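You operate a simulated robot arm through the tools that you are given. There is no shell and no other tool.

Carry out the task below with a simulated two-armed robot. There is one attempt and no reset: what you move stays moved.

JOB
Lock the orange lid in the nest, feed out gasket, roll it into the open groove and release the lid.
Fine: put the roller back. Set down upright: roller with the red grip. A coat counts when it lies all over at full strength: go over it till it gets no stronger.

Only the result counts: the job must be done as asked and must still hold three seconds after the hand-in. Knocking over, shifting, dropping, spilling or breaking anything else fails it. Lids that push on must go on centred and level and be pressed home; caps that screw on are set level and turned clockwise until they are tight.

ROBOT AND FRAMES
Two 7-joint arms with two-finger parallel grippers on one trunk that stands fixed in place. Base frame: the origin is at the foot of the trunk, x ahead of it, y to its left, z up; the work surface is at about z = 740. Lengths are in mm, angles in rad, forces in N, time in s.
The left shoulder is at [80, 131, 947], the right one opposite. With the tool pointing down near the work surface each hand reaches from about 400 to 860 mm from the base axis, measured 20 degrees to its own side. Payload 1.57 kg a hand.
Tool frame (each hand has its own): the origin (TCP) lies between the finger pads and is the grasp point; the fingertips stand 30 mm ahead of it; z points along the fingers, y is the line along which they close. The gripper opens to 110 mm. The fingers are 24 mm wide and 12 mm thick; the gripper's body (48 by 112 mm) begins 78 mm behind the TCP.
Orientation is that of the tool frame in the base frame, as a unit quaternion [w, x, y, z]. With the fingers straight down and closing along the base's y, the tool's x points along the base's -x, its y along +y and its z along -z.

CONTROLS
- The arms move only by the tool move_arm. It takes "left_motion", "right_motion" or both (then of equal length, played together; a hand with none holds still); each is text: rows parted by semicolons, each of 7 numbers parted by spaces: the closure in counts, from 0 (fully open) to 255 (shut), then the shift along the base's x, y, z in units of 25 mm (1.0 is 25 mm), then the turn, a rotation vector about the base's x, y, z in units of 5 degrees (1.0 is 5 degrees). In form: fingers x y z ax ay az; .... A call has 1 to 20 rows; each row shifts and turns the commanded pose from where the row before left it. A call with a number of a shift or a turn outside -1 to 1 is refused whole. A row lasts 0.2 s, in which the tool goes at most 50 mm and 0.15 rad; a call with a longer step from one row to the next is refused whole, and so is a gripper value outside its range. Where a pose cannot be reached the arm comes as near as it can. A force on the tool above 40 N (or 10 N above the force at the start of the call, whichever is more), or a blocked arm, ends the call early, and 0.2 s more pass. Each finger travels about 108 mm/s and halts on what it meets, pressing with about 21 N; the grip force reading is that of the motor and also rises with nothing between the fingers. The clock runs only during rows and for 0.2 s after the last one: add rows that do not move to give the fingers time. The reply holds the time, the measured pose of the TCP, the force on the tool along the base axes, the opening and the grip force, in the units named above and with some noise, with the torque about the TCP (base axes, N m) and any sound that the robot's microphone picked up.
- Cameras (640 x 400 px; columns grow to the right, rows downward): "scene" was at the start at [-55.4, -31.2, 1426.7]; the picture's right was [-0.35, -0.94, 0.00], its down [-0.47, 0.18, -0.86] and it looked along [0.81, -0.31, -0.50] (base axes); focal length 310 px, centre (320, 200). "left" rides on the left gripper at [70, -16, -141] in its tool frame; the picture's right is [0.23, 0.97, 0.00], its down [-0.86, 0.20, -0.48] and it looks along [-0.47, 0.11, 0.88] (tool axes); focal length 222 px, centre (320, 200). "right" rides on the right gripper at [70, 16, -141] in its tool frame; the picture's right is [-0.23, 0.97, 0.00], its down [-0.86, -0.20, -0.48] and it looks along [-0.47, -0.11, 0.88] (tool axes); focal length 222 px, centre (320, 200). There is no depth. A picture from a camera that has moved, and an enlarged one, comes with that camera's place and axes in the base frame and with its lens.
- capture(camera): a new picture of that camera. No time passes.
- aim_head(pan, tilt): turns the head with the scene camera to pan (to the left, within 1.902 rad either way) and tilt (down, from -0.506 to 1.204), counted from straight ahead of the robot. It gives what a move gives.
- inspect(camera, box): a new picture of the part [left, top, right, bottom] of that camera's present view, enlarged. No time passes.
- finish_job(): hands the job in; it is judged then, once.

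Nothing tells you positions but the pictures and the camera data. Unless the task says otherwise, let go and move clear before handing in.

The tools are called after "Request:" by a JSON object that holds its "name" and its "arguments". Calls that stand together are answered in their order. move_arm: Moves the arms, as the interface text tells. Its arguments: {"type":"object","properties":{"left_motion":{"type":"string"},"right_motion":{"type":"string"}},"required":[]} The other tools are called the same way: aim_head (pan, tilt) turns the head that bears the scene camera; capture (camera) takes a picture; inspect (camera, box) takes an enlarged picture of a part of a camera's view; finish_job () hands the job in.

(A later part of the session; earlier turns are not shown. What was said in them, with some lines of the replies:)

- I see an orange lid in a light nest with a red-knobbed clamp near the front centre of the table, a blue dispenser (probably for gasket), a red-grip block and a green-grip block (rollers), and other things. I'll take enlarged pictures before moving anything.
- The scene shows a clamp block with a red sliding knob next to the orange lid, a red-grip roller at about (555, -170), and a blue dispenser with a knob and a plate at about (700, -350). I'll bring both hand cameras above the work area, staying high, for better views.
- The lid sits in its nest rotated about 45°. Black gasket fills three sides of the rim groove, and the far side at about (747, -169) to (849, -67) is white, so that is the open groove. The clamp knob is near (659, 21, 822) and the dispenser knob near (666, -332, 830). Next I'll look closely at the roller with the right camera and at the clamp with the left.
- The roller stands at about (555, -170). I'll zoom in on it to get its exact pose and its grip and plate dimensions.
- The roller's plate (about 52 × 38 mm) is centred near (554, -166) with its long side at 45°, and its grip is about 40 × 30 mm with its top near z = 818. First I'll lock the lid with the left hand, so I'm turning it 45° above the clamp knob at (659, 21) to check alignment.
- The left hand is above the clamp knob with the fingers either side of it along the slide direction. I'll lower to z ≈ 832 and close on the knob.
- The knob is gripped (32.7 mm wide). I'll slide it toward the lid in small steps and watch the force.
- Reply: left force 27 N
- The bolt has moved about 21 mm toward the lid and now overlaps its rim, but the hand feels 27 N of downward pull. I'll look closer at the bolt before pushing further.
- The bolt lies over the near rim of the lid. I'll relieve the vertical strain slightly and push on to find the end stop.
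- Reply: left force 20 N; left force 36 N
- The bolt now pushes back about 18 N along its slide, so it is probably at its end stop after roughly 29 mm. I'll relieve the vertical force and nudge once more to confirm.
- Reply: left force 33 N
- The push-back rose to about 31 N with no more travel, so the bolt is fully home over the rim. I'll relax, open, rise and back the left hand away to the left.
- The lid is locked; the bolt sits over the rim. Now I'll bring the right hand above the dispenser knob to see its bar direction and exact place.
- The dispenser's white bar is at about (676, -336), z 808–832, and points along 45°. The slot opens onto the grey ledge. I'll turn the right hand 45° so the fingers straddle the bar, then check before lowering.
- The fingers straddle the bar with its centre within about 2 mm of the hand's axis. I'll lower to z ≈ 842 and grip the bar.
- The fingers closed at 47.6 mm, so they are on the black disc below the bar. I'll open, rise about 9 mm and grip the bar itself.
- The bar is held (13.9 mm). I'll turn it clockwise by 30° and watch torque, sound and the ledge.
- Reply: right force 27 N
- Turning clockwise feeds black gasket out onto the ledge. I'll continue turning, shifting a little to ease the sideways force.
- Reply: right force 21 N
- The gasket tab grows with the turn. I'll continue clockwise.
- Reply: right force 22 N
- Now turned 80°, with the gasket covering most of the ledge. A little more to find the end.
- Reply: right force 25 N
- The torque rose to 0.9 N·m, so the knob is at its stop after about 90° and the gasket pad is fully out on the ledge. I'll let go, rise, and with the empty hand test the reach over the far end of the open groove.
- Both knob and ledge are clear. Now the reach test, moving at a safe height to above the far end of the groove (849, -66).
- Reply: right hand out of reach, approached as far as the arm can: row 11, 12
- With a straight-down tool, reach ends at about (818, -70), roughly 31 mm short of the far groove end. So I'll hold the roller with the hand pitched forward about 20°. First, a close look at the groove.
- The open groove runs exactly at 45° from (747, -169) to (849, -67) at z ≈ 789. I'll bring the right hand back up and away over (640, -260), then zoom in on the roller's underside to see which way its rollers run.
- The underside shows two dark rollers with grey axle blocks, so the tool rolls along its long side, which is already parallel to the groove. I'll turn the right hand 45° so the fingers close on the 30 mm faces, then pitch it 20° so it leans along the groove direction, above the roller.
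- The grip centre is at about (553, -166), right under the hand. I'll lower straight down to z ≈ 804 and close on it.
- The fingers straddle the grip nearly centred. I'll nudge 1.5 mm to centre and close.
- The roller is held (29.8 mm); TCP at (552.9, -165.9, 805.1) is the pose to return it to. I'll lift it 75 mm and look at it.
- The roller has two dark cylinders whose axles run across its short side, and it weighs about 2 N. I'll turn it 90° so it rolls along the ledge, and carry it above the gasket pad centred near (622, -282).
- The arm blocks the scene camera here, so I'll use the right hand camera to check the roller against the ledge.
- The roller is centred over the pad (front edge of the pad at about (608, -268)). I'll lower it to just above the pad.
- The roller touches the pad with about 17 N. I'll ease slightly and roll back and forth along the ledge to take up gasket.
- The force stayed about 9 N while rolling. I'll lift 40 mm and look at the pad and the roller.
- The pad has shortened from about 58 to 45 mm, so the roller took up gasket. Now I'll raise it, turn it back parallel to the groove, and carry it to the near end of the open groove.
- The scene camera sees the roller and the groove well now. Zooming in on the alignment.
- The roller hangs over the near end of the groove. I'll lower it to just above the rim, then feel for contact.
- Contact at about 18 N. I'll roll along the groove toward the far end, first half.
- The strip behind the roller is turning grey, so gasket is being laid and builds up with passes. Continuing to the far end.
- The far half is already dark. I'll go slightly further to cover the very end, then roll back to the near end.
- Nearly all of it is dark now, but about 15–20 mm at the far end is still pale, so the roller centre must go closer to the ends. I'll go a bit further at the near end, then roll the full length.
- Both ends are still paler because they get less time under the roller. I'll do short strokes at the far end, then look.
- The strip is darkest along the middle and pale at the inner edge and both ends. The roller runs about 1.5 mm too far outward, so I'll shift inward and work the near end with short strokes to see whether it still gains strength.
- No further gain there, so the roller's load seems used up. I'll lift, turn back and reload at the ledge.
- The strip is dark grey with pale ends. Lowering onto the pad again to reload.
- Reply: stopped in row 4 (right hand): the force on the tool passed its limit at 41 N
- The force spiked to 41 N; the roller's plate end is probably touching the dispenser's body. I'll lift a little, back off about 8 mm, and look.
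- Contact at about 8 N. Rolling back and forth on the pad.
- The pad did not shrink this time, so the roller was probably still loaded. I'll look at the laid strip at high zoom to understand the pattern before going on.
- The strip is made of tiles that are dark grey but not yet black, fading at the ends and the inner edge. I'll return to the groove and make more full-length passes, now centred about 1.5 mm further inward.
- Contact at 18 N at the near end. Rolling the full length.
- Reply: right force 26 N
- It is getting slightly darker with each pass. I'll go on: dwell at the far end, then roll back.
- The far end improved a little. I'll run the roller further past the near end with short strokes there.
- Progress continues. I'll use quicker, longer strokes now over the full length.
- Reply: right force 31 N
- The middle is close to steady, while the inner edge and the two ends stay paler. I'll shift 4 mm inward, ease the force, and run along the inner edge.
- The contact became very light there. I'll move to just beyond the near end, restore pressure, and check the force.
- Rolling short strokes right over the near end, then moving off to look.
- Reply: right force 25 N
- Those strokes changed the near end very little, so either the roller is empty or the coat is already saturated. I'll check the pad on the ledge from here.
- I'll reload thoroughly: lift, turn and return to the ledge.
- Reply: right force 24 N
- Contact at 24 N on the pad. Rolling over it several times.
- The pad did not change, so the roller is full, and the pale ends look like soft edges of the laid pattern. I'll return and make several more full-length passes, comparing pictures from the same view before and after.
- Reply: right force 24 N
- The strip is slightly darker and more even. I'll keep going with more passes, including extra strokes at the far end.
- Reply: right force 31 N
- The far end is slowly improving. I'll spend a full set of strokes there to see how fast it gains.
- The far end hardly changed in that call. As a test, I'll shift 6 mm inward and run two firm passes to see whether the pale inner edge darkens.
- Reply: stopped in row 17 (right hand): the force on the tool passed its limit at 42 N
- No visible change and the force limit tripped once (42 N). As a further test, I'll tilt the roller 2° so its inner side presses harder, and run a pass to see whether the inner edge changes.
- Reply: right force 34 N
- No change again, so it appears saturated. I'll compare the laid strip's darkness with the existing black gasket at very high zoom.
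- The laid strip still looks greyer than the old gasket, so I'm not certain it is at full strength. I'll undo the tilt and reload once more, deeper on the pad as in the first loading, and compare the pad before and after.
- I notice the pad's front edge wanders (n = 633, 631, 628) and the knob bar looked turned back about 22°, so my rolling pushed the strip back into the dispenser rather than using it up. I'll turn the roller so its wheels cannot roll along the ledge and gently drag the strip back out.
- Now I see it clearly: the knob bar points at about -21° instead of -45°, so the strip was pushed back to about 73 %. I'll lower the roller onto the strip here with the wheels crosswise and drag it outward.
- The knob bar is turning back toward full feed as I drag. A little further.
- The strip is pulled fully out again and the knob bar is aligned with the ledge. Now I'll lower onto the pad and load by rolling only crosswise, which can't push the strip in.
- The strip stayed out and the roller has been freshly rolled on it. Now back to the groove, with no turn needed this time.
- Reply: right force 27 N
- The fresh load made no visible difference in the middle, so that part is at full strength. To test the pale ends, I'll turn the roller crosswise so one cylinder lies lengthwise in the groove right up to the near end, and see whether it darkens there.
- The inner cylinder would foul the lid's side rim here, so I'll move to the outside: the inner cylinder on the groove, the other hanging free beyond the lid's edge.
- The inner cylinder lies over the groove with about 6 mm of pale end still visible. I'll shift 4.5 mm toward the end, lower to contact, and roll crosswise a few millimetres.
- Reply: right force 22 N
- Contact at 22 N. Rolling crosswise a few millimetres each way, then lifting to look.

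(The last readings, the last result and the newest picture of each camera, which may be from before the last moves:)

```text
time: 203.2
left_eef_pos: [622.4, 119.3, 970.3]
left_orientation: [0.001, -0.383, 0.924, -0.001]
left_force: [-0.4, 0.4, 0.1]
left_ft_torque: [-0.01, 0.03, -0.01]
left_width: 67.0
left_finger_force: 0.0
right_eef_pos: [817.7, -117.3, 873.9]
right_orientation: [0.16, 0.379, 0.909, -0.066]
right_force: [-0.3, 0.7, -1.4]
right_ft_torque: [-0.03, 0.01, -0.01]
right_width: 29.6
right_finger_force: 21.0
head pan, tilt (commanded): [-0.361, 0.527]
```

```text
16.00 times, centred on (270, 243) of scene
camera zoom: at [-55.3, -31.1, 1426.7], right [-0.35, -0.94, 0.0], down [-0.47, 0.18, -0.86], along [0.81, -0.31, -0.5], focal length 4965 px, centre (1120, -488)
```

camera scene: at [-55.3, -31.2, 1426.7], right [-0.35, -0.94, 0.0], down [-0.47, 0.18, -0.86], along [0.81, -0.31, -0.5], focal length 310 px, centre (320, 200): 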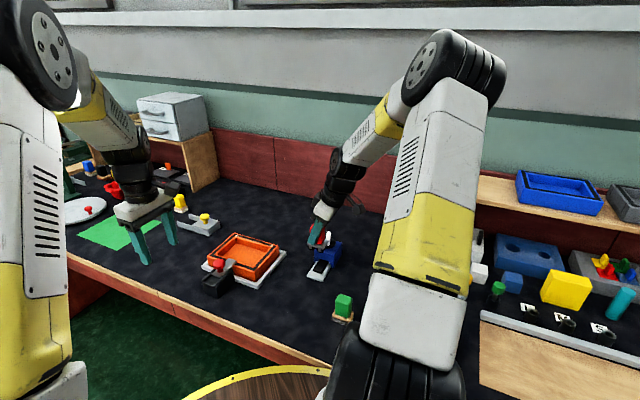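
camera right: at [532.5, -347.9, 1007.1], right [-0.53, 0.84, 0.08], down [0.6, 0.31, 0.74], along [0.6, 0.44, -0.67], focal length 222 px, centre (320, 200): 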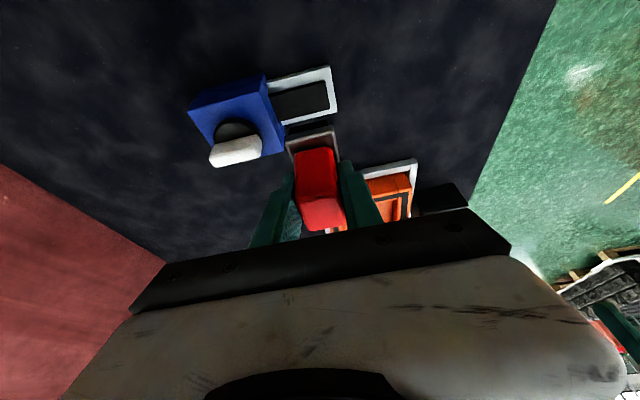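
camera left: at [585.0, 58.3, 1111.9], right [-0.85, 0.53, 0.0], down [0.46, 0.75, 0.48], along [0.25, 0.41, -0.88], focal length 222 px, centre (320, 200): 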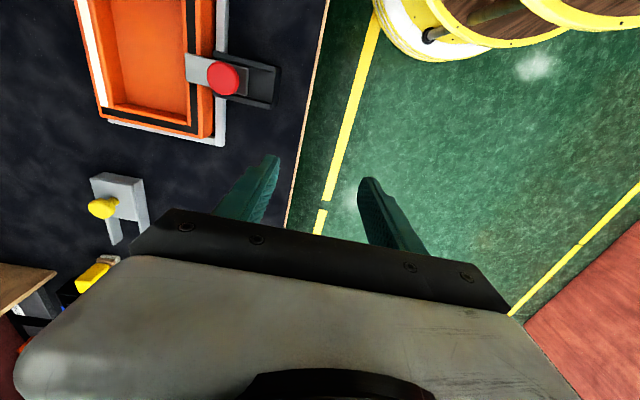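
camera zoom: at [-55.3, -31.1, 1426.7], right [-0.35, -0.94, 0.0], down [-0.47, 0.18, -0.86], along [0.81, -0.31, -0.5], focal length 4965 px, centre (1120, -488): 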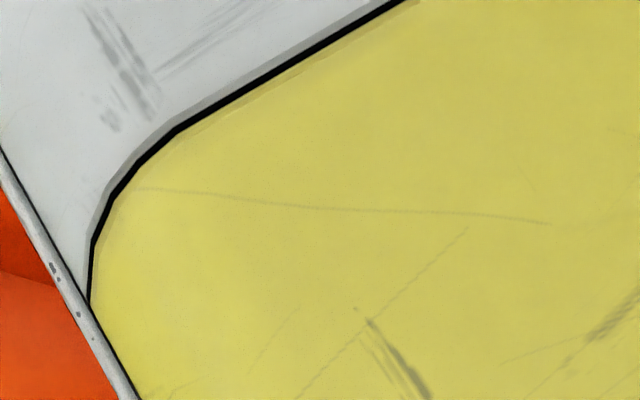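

Request:
{"name": "inspect", "arguments": {"camera": "right", "box": [215, 90, 395, 160]}}

Request:
{"name": "inspect", "arguments": {"camera": "right", "box": [215, 110, 275, 150]}}

Request:
{"name": "inspect", "arguments": {"camera": "right", "box": [325, 80, 385, 120]}}

```text
3.56 times, centred on (305, 125) of right
camera zoom: at [748.7, -25.7, 983.1], right [0.84, 0.53, 0.08], down [0.31, -0.6, 0.74], along [0.44, -0.6, -0.67], focal length 790 px, centre (373, 467)
```

zoom: 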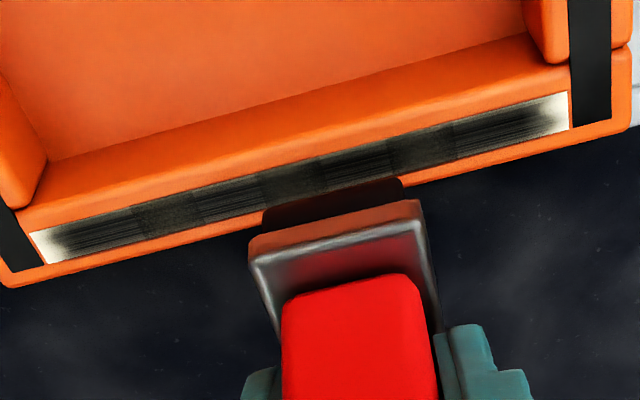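

```text
10.00 times, centred on (245, 130) of right
camera zoom: at [748.7, -25.7, 983.1], right [0.84, 0.53, 0.08], down [0.31, -0.6, 0.74], along [0.44, -0.6, -0.67], focal length 2221 px, centre (1070, 900)
```

zoom: 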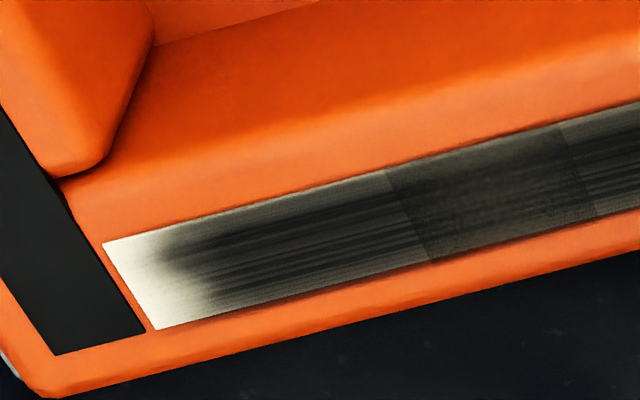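

```text
10.00 times, centred on (355, 100) of right
camera zoom: at [748.7, -25.7, 983.1], right [0.84, 0.53, 0.08], down [0.31, -0.6, 0.74], along [0.44, -0.6, -0.67], focal length 2221 px, centre (-30, 1200)
```

zoom: 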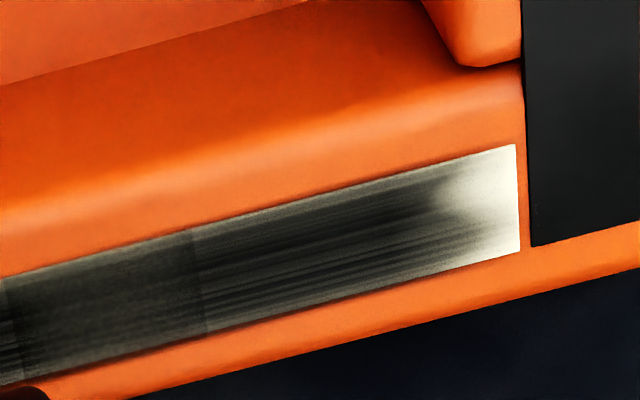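

This view settles it: the coat is drawn as four equal overlapping stroke marks with soft rounded ends. All four are equally dark and unchanged by further rolling, so the coat is complete. Now I'll take the roller back to its original place, turning it to its original heading.

Request:
{"name": "move_arm", "arguments": {"right_motion": "255 0 0 0.9 0 0 0; 255 -0.588 -0.108 0.35 0 0 1; 255 -0.588 -0.108 0 0 0 1; 255 -0.588 -0.108 0 0 0 1; 255 -0.588 -0.108 0 0 0 1; 255 -0.588 -0.108 0 0 0 1; 255 -0.588 -0.108 0 0 0 1; 255 -0.588 -0.108 0 0 0 1; 255 -0.588 -0.108 0 0 0 1; 255 -0.588 -0.108 0 0 0 1; 255 -0.588 -0.108 0 0 0 1; 255 -0.588 -0.108 0 0 0 1; 255 -0.588 -0.108 0 0 0 1; 255 -0.588 -0.108 0 0 0 1; 255 -0.588 -0.108 0 0 0 1; 255 -0.588 -0.108 0 0 0 1; 255 -0.588 -0.108 0 0 0 1; 255 -0.588 -0.108 0 0 0 1; 255 -0.588 -0.108 0 0 0 1; 255 0 0 0 0 0 0"}}

Request:
{"name": "capture", "arguments": {"camera": "right"}}

Request:
{"name": "capture", "arguments": {"camera": "scene"}}

Request:
{"name": "inspect", "arguments": {"camera": "scene", "box": [232, 230, 282, 252]}}

```text
time: 207.4
left_eef_pos: [622.2, 119.7, 970.5]
left_orientation: [0.0, -0.383, 0.924, 0.0]
left_force: [-0.1, 0.3, 0.9]
left_ft_torque: [0.0, 0.0, 0.01]
left_width: 66.9
left_finger_force: 0.1
right_eef_pos: [552.1, -169.0, 906.7]
right_orientation: [0.16, -0.375, 0.91, 0.068]
right_force: [-0.4, 0.1, -1.9]
right_ft_torque: [0.02, 0.01, 0.0]
right_width: 29.7
right_finger_force: 20.7
head pan, tilt (commanded): [-0.361, 0.527]
```

```text
taken
camera right: at [459.7, -236.4, 1015.2], right [-0.54, 0.84, 0.08], down [0.6, 0.31, 0.74], along [0.6, 0.45, -0.67], focal length 222 px, centre (320, 200)
```

right: 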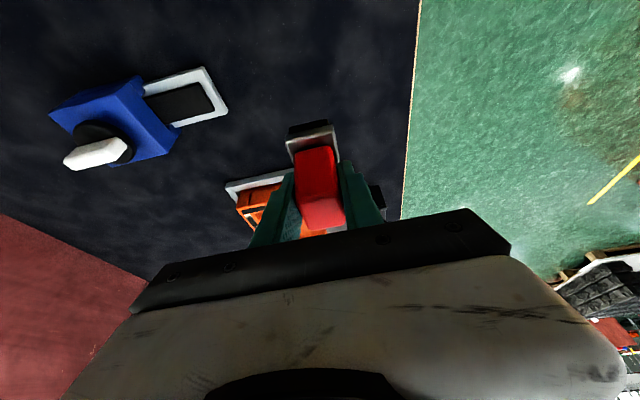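

```text
taken
camera scene: at [-55.3, -31.1, 1426.7], right [-0.35, -0.94, 0.0], down [-0.47, 0.18, -0.86], along [0.81, -0.31, -0.5], focal length 310 px, centre (320, 200)
```

scene: 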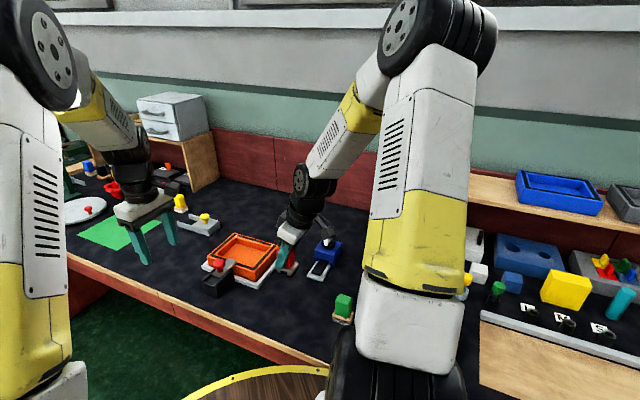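

```text
12.80 times, centred on (257, 241) of scene
camera zoom: at [-55.3, -31.1, 1426.7], right [-0.35, -0.94, 0.0], down [-0.47, 0.18, -0.86], along [0.81, -0.31, -0.5], focal length 3972 px, centre (1126, -325)
```

zoom: 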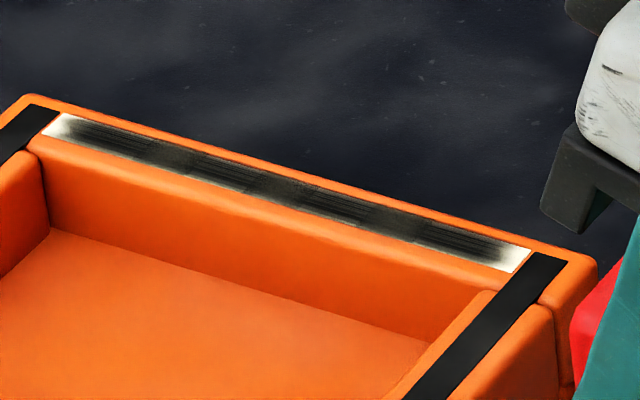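

I'll lower the roller over its original spot.

Request:
{"name": "move_arm", "arguments": {"right_motion": "255 0.03 0.12 -0.9 0 0 0; 255 0 0 -0.9 0 0 0; 255 0 0 -0.9 0 0 0; 255 0 0 -0.9 0 0 0; 255 0 0 -0.2 0 0 0; 255 0 0 0 0 0 0"}}

Request:
{"name": "inspect", "arguments": {"camera": "scene", "box": [250, 240, 330, 310]}}

```text
time: 208.8
left_eef_pos: [622.2, 119.7, 970.5]
left_orientation: [0.0, -0.383, 0.924, -0.001]
left_force: [0.5, 0.0, -1.0]
left_ft_torque: [-0.03, -0.02, -0.03]
left_width: 66.8
left_finger_force: 0.0
right_eef_pos: [553.3, -163.7, 811.2]
right_orientation: [0.16, -0.375, 0.911, 0.067]
right_force: [-0.2, -0.1, -1.6]
right_ft_torque: [-0.04, 0.05, 0.0]
right_width: 29.7
right_finger_force: 21.2
head pan, tilt (commanded): [-0.361, 0.527]
```

```text
5.71 times, centred on (290, 275) of scene
camera zoom: at [-55.3, -31.1, 1426.7], right [-0.35, -0.94, 0.0], down [-0.47, 0.18, -0.86], along [0.81, -0.31, -0.5], focal length 1773 px, centre (491, -229)
```

zoom: 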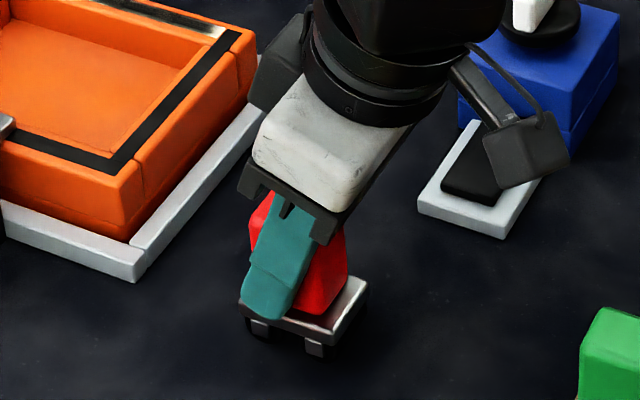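

Request:
{"name": "move_arm", "arguments": {"right_motion": "255 -0.03 -0.09 0 0 0 0; 255 0 0 -0.12 0 0 0; 255 0 0 -0.08 0 0 0; 255 0 0 -0.04 0 0 0; 255 0 0 0 0 0 0"}}

```text
time: 210.0
left_eef_pos: [621.6, 118.2, 970.6]
left_orientation: [0.0, -0.383, 0.924, 0.0]
left_force: [0.0, -0.4, 0.0]
left_ft_torque: [-0.02, -0.02, 0.05]
left_width: 67.0
left_finger_force: 0.1
right_eef_pos: [551.5, -167.9, 804.0]
right_orientation: [0.161, -0.375, 0.911, 0.067]
right_force: [-0.4, -0.3, -1.1]
right_ft_torque: [0.01, -0.02, -0.02]
right_width: 29.7
right_finger_force: 20.6
head pan, tilt (commanded): [-0.361, 0.527]
```

Request:
{"name": "move_arm", "arguments": {"right_motion": "255 0 0 -0.03 0 0 0; 255 0 0 -0.03 0 0 0; 255 0 0 0 0 0 0"}}

Request:
{"name": "inspect", "arguments": {"camera": "scene", "box": [250, 240, 330, 310]}}

```text
time: 210.8
left_eef_pos: [622.0, 119.1, 971.1]
left_orientation: [0.0, -0.383, 0.924, 0.0]
left_force: [-0.2, 0.8, -0.3]
left_ft_torque: [0.05, 0.01, 0.0]
left_width: 67.1
left_finger_force: 0.1
right_eef_pos: [552.6, -167.1, 803.1]
right_orientation: [0.16, -0.375, 0.911, 0.067]
right_force: [-0.7, 0.7, -1.3]
right_ft_torque: [0.0, -0.01, 0.02]
right_width: 29.7
right_finger_force: 20.9
head pan, tilt (commanded): [-0.361, 0.527]
```

```text
5.71 times, centred on (290, 275) of scene
camera zoom: at [-55.3, -31.1, 1426.7], right [-0.35, -0.94, 0.0], down [-0.47, 0.18, -0.86], along [0.81, -0.31, -0.5], focal length 1773 px, centre (491, -229)
```

zoom: 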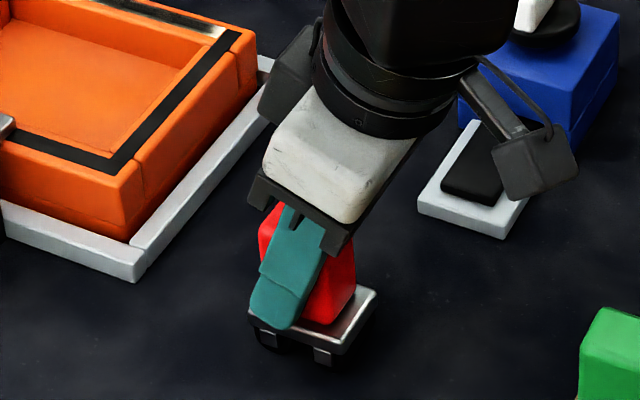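

Request:
{"name": "move_arm", "arguments": {"right_motion": "255 0.02 0.05 -0.02 0 0 0; 255 0 0 -0.03 0 0 0; 255 0 0 -0.02 0 0 0; 255 0 0 0 0 0 0"}}

```text
time: 211.8
left_eef_pos: [622.8, 119.2, 970.7]
left_orientation: [0.0, -0.383, 0.924, 0.0]
left_force: [0.2, -0.3, -0.1]
left_ft_torque: [0.0, 0.08, 0.02]
left_width: 67.0
left_finger_force: 0.1
right_eef_pos: [553.1, -167.2, 801.6]
right_orientation: [0.16, -0.376, 0.91, 0.067]
right_force: [-0.2, -0.2, -2.3]
right_ft_torque: [0.01, 0.03, 0.01]
right_width: 29.6
right_finger_force: 21.2
head pan, tilt (commanded): [-0.361, 0.527]
```

Request:
{"name": "move_arm", "arguments": {"right_motion": "255 0 0 -0.03 0 0 0; 255 0 0 -0.03 0 0 0; 255 0 0 0 0 0 0"}}

```text
time: 212.6
left_eef_pos: [621.4, 119.7, 970.1]
left_orientation: [-0.001, -0.383, 0.924, 0.0]
left_force: [-0.6, 0.4, 0.5]
left_ft_torque: [0.0, -0.01, -0.01]
left_width: 67.0
left_finger_force: 0.1
right_eef_pos: [553.0, -166.0, 801.0]
right_orientation: [0.16, -0.376, 0.91, 0.067]
right_force: [-0.8, 1.2, 2.5]
right_ft_torque: [0.05, -0.05, 0.02]
right_width: 29.7
right_finger_force: 20.9
head pan, tilt (commanded): [-0.361, 0.527]
```

The roller touches the table with about 4 N. I'll open the fingers and rise along the finger direction.

Request:
{"name": "move_arm", "arguments": {"right_motion": "200 0 0 0 0 0 0; 150 0 0 0 0 0 0; 104 0 0 0 0 0 0; 104 0 0 0 0 0 0; 104 0 0 0.4 0 0 0; 104 0 0 0.8 0 0 0; 104 0 0 0.9 0 0 0; 104 0 0 0.9 0 0 0; 104 0 0 0.9 0 0 0; 104 0 0 0 0 0 0"}}

Request:
{"name": "inspect", "arguments": {"camera": "scene", "box": [250, 240, 330, 310]}}

Request:
{"name": "inspect", "arguments": {"camera": "right", "box": [260, 60, 380, 160]}}

```text
time: 214.8
left_eef_pos: [622.5, 119.2, 970.2]
left_orientation: [-0.001, -0.383, 0.924, 0.0]
left_force: [0.3, 0.8, 0.6]
left_ft_torque: [-0.01, 0.01, 0.0]
left_width: 66.7
left_finger_force: 0.2
right_eef_pos: [553.0, -166.3, 899.0]
right_orientation: [0.16, -0.375, 0.911, 0.068]
right_force: [-0.4, -0.3, -0.3]
right_ft_torque: [0.01, 0.02, 0.01]
right_width: 65.0
right_finger_force: 0.1
head pan, tilt (commanded): [-0.361, 0.527]
```

```text
5.71 times, centred on (290, 275) of scene
camera zoom: at [-55.3, -31.1, 1426.7], right [-0.35, -0.94, 0.0], down [-0.47, 0.18, -0.86], along [0.81, -0.31, -0.5], focal length 1773 px, centre (491, -229)
```

zoom: 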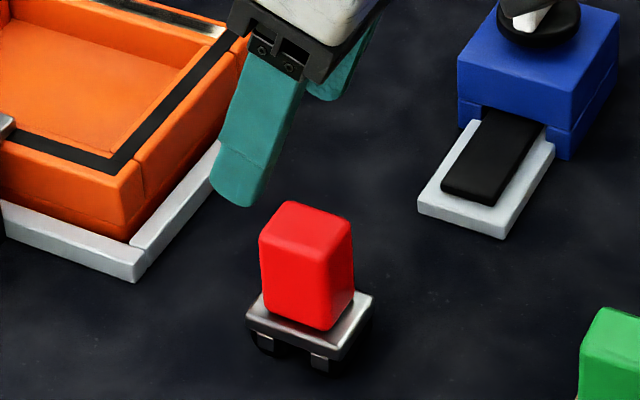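

```text
4.00 times, centred on (320, 110) of right
camera zoom: at [459.8, -234.4, 1007.1], right [-0.53, 0.84, 0.08], down [0.6, 0.31, 0.74], along [0.6, 0.44, -0.67], focal length 888 px, centre (320, 560)
```

zoom: 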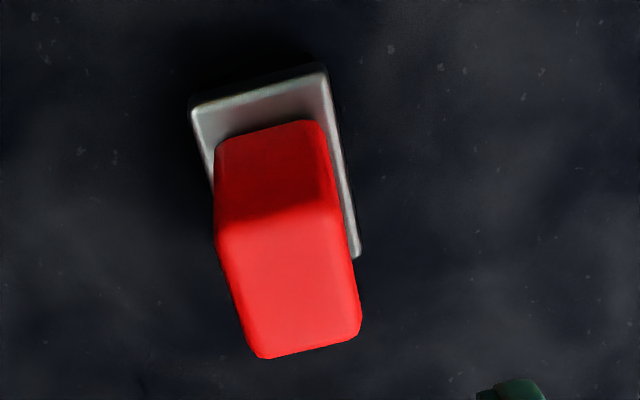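

The roller stands upright where it was. Now I'll move the right hand clear and bring the left hand above the clamp knob, expected at about (679, 1).

Request:
{"name": "move_arm", "arguments": {"left_motion": "100 0.2865 -0.594 -0.3525 0 0 0; 100 0.2865 -0.594 -0.3525 0 0 0; 100 0.2865 -0.594 -0.3525 0 0 0; 100 0.2865 -0.594 -0.3525 0 0 0; 100 0.2865 -0.594 -0.3525 0 0 0; 100 0.2865 -0.594 -0.3525 0 0 0; 100 0.2865 -0.594 -0.3525 0 0 0; 100 0.2865 -0.594 -0.3525 0 0 0; 100 0 0 0 0 0 0", "right_motion": "104 0 0 0.9 0 0 0; 104 0 -0.5 0.9 0 0 0; 104 -0.3 -0.9 0.9 0 0 0; 104 -0.3 -0.9 0.5 0 0 0; 104 -0.4 -0.9 0 0 0 0; 104 -0.4 -0.9 0 0 0 0; 104 -0.4 -0.9 0 0 0 0; 104 -0.4 -0.9 0 0 0 0; 104 0 0 0 0 0 0"}}

Request:
{"name": "capture", "arguments": {"camera": "left"}}

Request:
{"name": "inspect", "arguments": {"camera": "left", "box": [240, 100, 400, 220]}}

Request:
{"name": "inspect", "arguments": {"camera": "scene", "box": [155, 215, 315, 315]}}

```text
time: 216.8
left_eef_pos: [679.5, 1.3, 898.3]
left_orientation: [0.0, -0.382, 0.924, -0.001]
left_force: [-1.1, 0.8, -0.2]
left_ft_torque: [-0.03, 0.04, -0.01]
left_width: 66.7
left_finger_force: 0.1
right_eef_pos: [496.5, -314.9, 976.4]
right_orientation: [0.16, -0.375, 0.911, 0.067]
right_force: [-0.6, 0.6, 0.0]
right_ft_torque: [0.01, 0.0, -0.02]
right_width: 64.9
right_finger_force: 0.0
head pan, tilt (commanded): [-0.361, 0.527]
```

```text
taken
camera left: at [642.3, -59.8, 1040.0], right [-0.85, 0.53, 0.0], down [0.46, 0.75, 0.48], along [0.25, 0.41, -0.88], focal length 222 px, centre (320, 200)
```

left: 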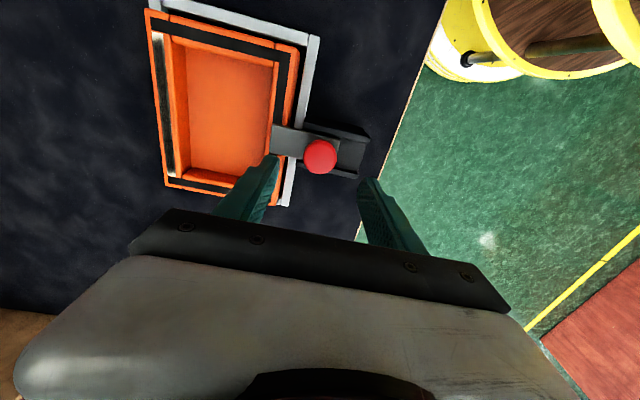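

```text
3.33 times, centred on (320, 160) of left
camera zoom: at [642.3, -59.8, 1040.0], right [-0.85, 0.53, 0.0], down [0.46, 0.75, 0.48], along [0.25, 0.41, -0.88], focal length 740 px, centre (320, 333)
```

zoom: 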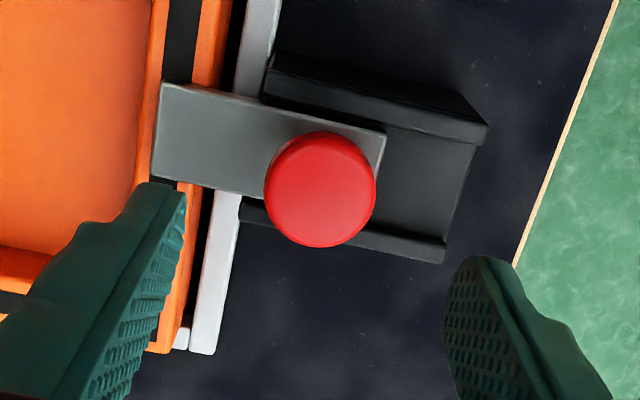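

```text
4.00 times, centred on (235, 265) of scene
camera zoom: at [-55.4, -31.2, 1426.7], right [-0.35, -0.94, 0.0], down [-0.47, 0.18, -0.86], along [0.81, -0.31, -0.5], focal length 1241 px, centre (660, -60)
```

zoom: 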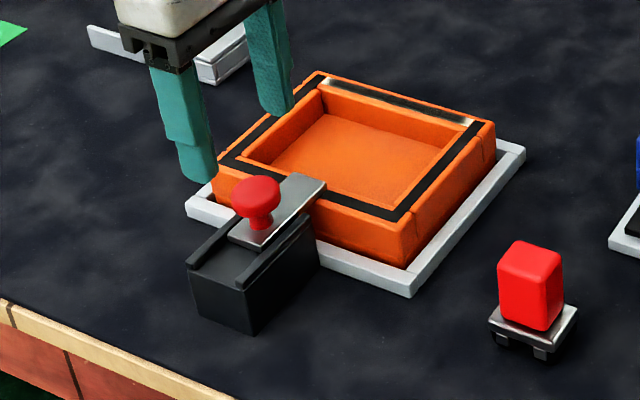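

The left hand is centred over the knob. Lowering, gripping, and then sliding the bolt back.

Request:
{"name": "move_arm", "arguments": {"left_motion": "100 0 0 -0.9 0 0 0; 100 0 0 -0.9 0 0 0; 100 0 0 -0.88 0 0 0; 100 0 0 0 0 0 0; 255 0 0 0 0 0 0; 255 0 0 0 0 0 0; 255 0 0 0 0 0 0"}}

```text
time: 218.4
left_eef_pos: [679.8, 1.8, 832.0]
left_orientation: [0.0, -0.383, 0.924, -0.001]
left_force: [0.3, -0.8, -3.3]
left_ft_torque: [0.03, -0.07, -0.02]
left_width: 33.0
left_finger_force: 40.5
right_eef_pos: [497.8, -313.5, 977.5]
right_orientation: [0.161, -0.374, 0.911, 0.067]
right_force: [0.0, 0.1, 0.5]
right_ft_torque: [0.02, -0.05, 0.02]
right_width: 65.2
right_finger_force: 0.1
head pan, tilt (commanded): [-0.361, 0.527]
```

Request:
{"name": "move_arm", "arguments": {"left_motion": "255 -0.15 0.15 0 0 0 0; 255 -0.15 0.15 0 0 0 0; 255 -0.15 0.15 0 0 0 0; 255 -0.15 0.15 0 0 0 0; 255 -0.15 0.15 0 0 0 0; 255 0 0 0 0 0 0"}}

Request:
{"name": "inspect", "arguments": {"camera": "scene", "box": [155, 215, 315, 315]}}

```text
time: 219.8
left_eef_pos: [661.0, 21.8, 830.8]
left_orientation: [-0.001, -0.383, 0.924, 0.001]
left_force: [4.5, 3.8, -28.4]
left_ft_torque: [0.3, -0.34, -0.01]
left_width: 32.9
left_finger_force: 40.8
right_eef_pos: [498.7, -312.0, 976.3]
right_orientation: [0.16, -0.375, 0.911, 0.068]
right_force: [0.2, -0.2, -0.4]
right_ft_torque: [0.02, -0.05, -0.01]
right_width: 65.4
right_finger_force: 0.0
head pan, tilt (commanded): [-0.361, 0.527]
```

```text
4.00 times, centred on (235, 265) of scene
camera zoom: at [-54.3, -31.0, 1426.8], right [-0.35, -0.94, 0.0], down [-0.47, 0.18, -0.86], along [0.81, -0.31, -0.5], focal length 1241 px, centre (660, -60)
```

zoom: 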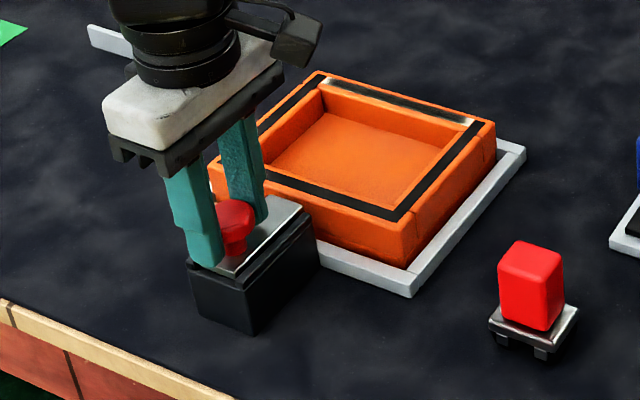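

The bolt is nearly back. I'll ease the vertical strain and push the last bit to its stop.

Request:
{"name": "move_arm", "arguments": {"left_motion": "255 0 0 -0.08 0 0 0; 255 -0.08 0.08 0 0 0 0; 255 -0.06 0.06 0 0 0 0; 255 0 0 0 0 0 0"}}

```text
time: 220.8
left_eef_pos: [658.9, 22.9, 831.4]
left_orientation: [0.002, -0.382, 0.924, -0.001]
left_force: [10.2, 1.2, -3.8]
left_ft_torque: [-0.05, -0.16, 0.05]
left_width: 32.7
left_finger_force: 41.1
right_eef_pos: [497.3, -313.6, 978.2]
right_orientation: [0.16, -0.375, 0.911, 0.068]
right_force: [-0.1, 1.1, -0.1]
right_ft_torque: [-0.02, -0.01, -0.03]
right_width: 64.9
right_finger_force: 0.0
head pan, tilt (commanded): [-0.361, 0.527]
```

Request:
{"name": "move_arm", "arguments": {"left_motion": "255 -0.06 0.06 0 0 0 0; 255 -0.04 0.04 0 0 0 0; 255 0 0 0 0 0 0"}}

```text
time: 221.6
left_eef_pos: [658.5, 22.8, 831.0]
left_orientation: [0.004, -0.381, 0.924, -0.005]
left_force: [12.8, -6.1, -14.5]
left_ft_torque: [-0.12, -0.43, 0.05]
left_width: 33.1
left_finger_force: 40.9
right_eef_pos: [497.9, -314.0, 977.3]
right_orientation: [0.16, -0.374, 0.911, 0.068]
right_force: [-0.8, -0.2, -0.1]
right_ft_torque: [0.01, 0.0, -0.02]
right_width: 64.9
right_finger_force: 0.1
head pan, tilt (commanded): [-0.361, 0.527]
stopped in row 3 (left hand): the force on the tool passed its limit at 40 N (the readings are from after the stop); the commanded pose is now the measured one
```

The bolt is back at its stop. Opening the fingers and raising the left hand clear.

Request:
{"name": "move_arm", "arguments": {"left_motion": "150 0 0 0 0 0 0; 100 0 0 0 0 0 0; 100 0 0 0 0 0 0; 100 0 0 0.8 0 0 0; 100 0 0 0.9 0 0 0; 100 0 0 0.9 0 0 0; 100 -0.3 0.8 0.6 0 0 0; 100 -0.3 0.8 0.6 0 0 0; 100 -0.3 0.8 0.6 0 0 0; 100 -0.3 0.8 0.6 0 0 0; 100 -0.3 0.8 0.6 0 0 0; 100 0 0 0 0 0 0"}}

Request:
{"name": "inspect", "arguments": {"camera": "scene", "box": [155, 215, 315, 315]}}

Request:
{"name": "capture", "arguments": {"camera": "scene"}}

Request:
{"name": "capture", "arguments": {"camera": "left"}}

```text
time: 224.2
left_eef_pos: [621.3, 124.6, 971.5]
left_orientation: [0.004, -0.382, 0.924, -0.003]
left_force: [0.6, 1.0, 0.0]
left_ft_torque: [0.01, 0.0, -0.03]
left_width: 66.8
left_finger_force: 0.2
right_eef_pos: [497.4, -313.0, 975.9]
right_orientation: [0.16, -0.374, 0.911, 0.067]
right_force: [0.6, 0.4, 0.6]
right_ft_torque: [0.0, 0.02, 0.0]
right_width: 65.2
right_finger_force: 0.1
head pan, tilt (commanded): [-0.361, 0.527]
```

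```text
4.00 times, centred on (235, 265) of scene
camera zoom: at [-55.4, -31.2, 1426.7], right [-0.35, -0.94, 0.0], down [-0.47, 0.18, -0.86], along [0.81, -0.31, -0.5], focal length 1241 px, centre (660, -60)
```

zoom: 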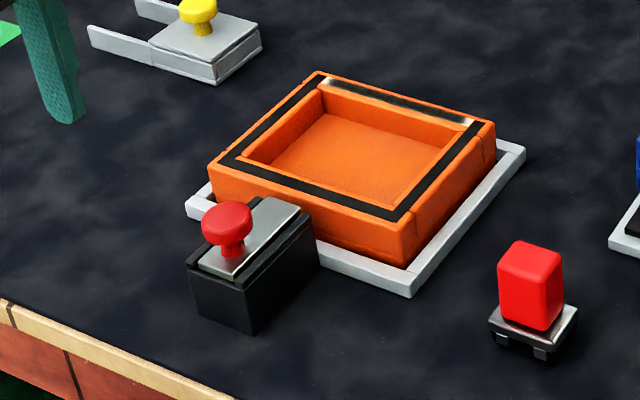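

```text
taken
camera scene: at [-55.4, -31.2, 1426.7], right [-0.35, -0.94, 0.0], down [-0.47, 0.18, -0.86], along [0.81, -0.31, -0.5], focal length 310 px, centre (320, 200)
```

scene: 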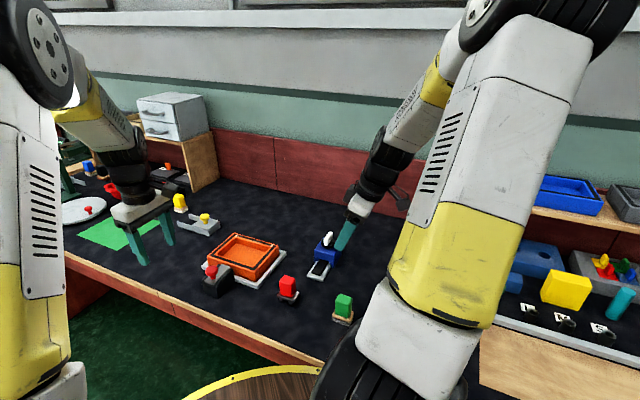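

```text
taken
camera left: at [580.8, 63.3, 1112.4], right [-0.85, 0.53, -0.01], down [0.46, 0.75, 0.48], along [0.26, 0.4, -0.88], focal length 222 px, centre (320, 200)
```

left: 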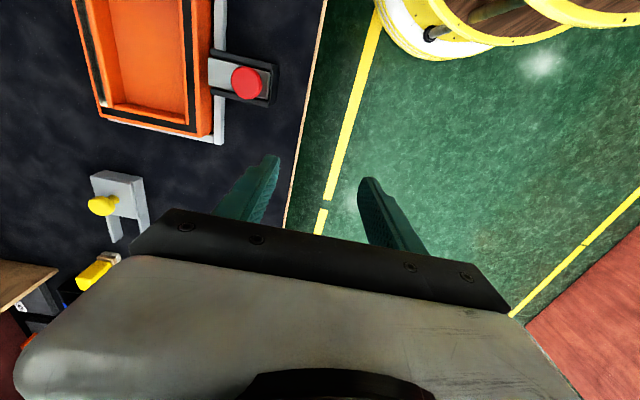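

The bolt is released and matches its starting position, and the lid sits in place. I'll do a last check of the roller's pose against the first picture, and of the coat and dispenser.

Request:
{"name": "inspect", "arguments": {"camera": "scene", "box": [265, 265, 315, 310]}}

Request:
{"name": "inspect", "arguments": {"camera": "scene", "box": [232, 230, 282, 252]}}

Request:
{"name": "inspect", "arguments": {"camera": "scene", "box": [270, 220, 350, 290]}}

```text
8.89 times, centred on (290, 288) of scene
camera zoom: at [-55.4, -31.2, 1426.7], right [-0.35, -0.94, 0.0], down [-0.47, 0.18, -0.86], along [0.81, -0.31, -0.5], focal length 2758 px, centre (587, -578)
```

zoom: 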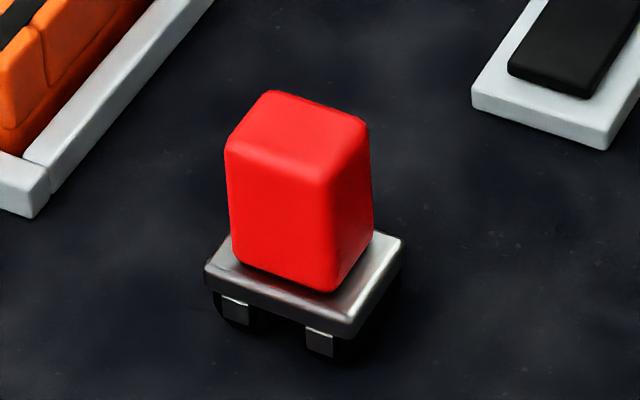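

```text
12.80 times, centred on (257, 241) of scene
camera zoom: at [-55.4, -31.2, 1426.7], right [-0.35, -0.94, 0.0], down [-0.47, 0.18, -0.86], along [0.81, -0.31, -0.5], focal length 3972 px, centre (1126, -325)
```

zoom: 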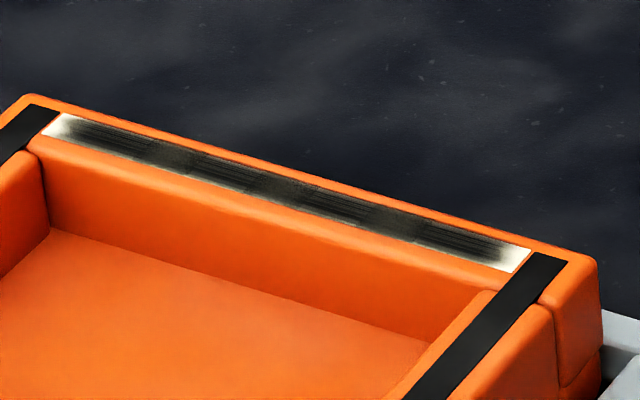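

```text
5.71 times, centred on (310, 255) of scene
camera zoom: at [-55.4, -31.2, 1426.7], right [-0.35, -0.94, 0.0], down [-0.47, 0.18, -0.86], along [0.81, -0.31, -0.5], focal length 1773 px, centre (377, -114)
```

zoom: 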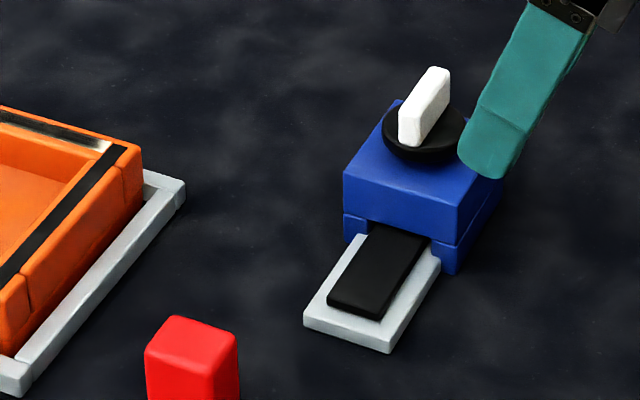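

All the pieces check out:
- **Lid:** released and still in its nest.
- **Groove:** coated along its length. The very ends look paler, but more rolling there changed nothing.
- **Roller:** upright within about 1 mm of its original spot.
- **Dispenser:** not shifted.
- **Hands:** both clear.

I'm handing the job in.

Request:
{"name": "finish_job", "arguments": {}}

```text
The job is handed in.
```

The job is handed in, and every step was done. The one thing I couldn't confirm is the coat at the two ends of the groove.

- **Lid:** I locked it with the clamp bolt, and slid the bolt back to its stop at the end. The lid is still seated in its nest.
- **Gasket:** I turned the dispenser knob about 90° to its stop. My first rolling on the ledge pushed the strip partway back in, so I pulled it out again before the last loading.
- **Groove:** The strip is dark along its length, and more passes after a fresh load made no visible difference. The last few millimetres at each end still look pale. I rolled over both ends many times, and at the near end also with the roller turned crosswise. I took the pale ends to be how the coat is drawn, but I can't rule out a thin spot there.
- **Roller:** It stands upright within about 1 mm of where it started.
- **Rest of the scene:** I saw nothing else knocked over or shifted, and both hands were clear at the hand-in.
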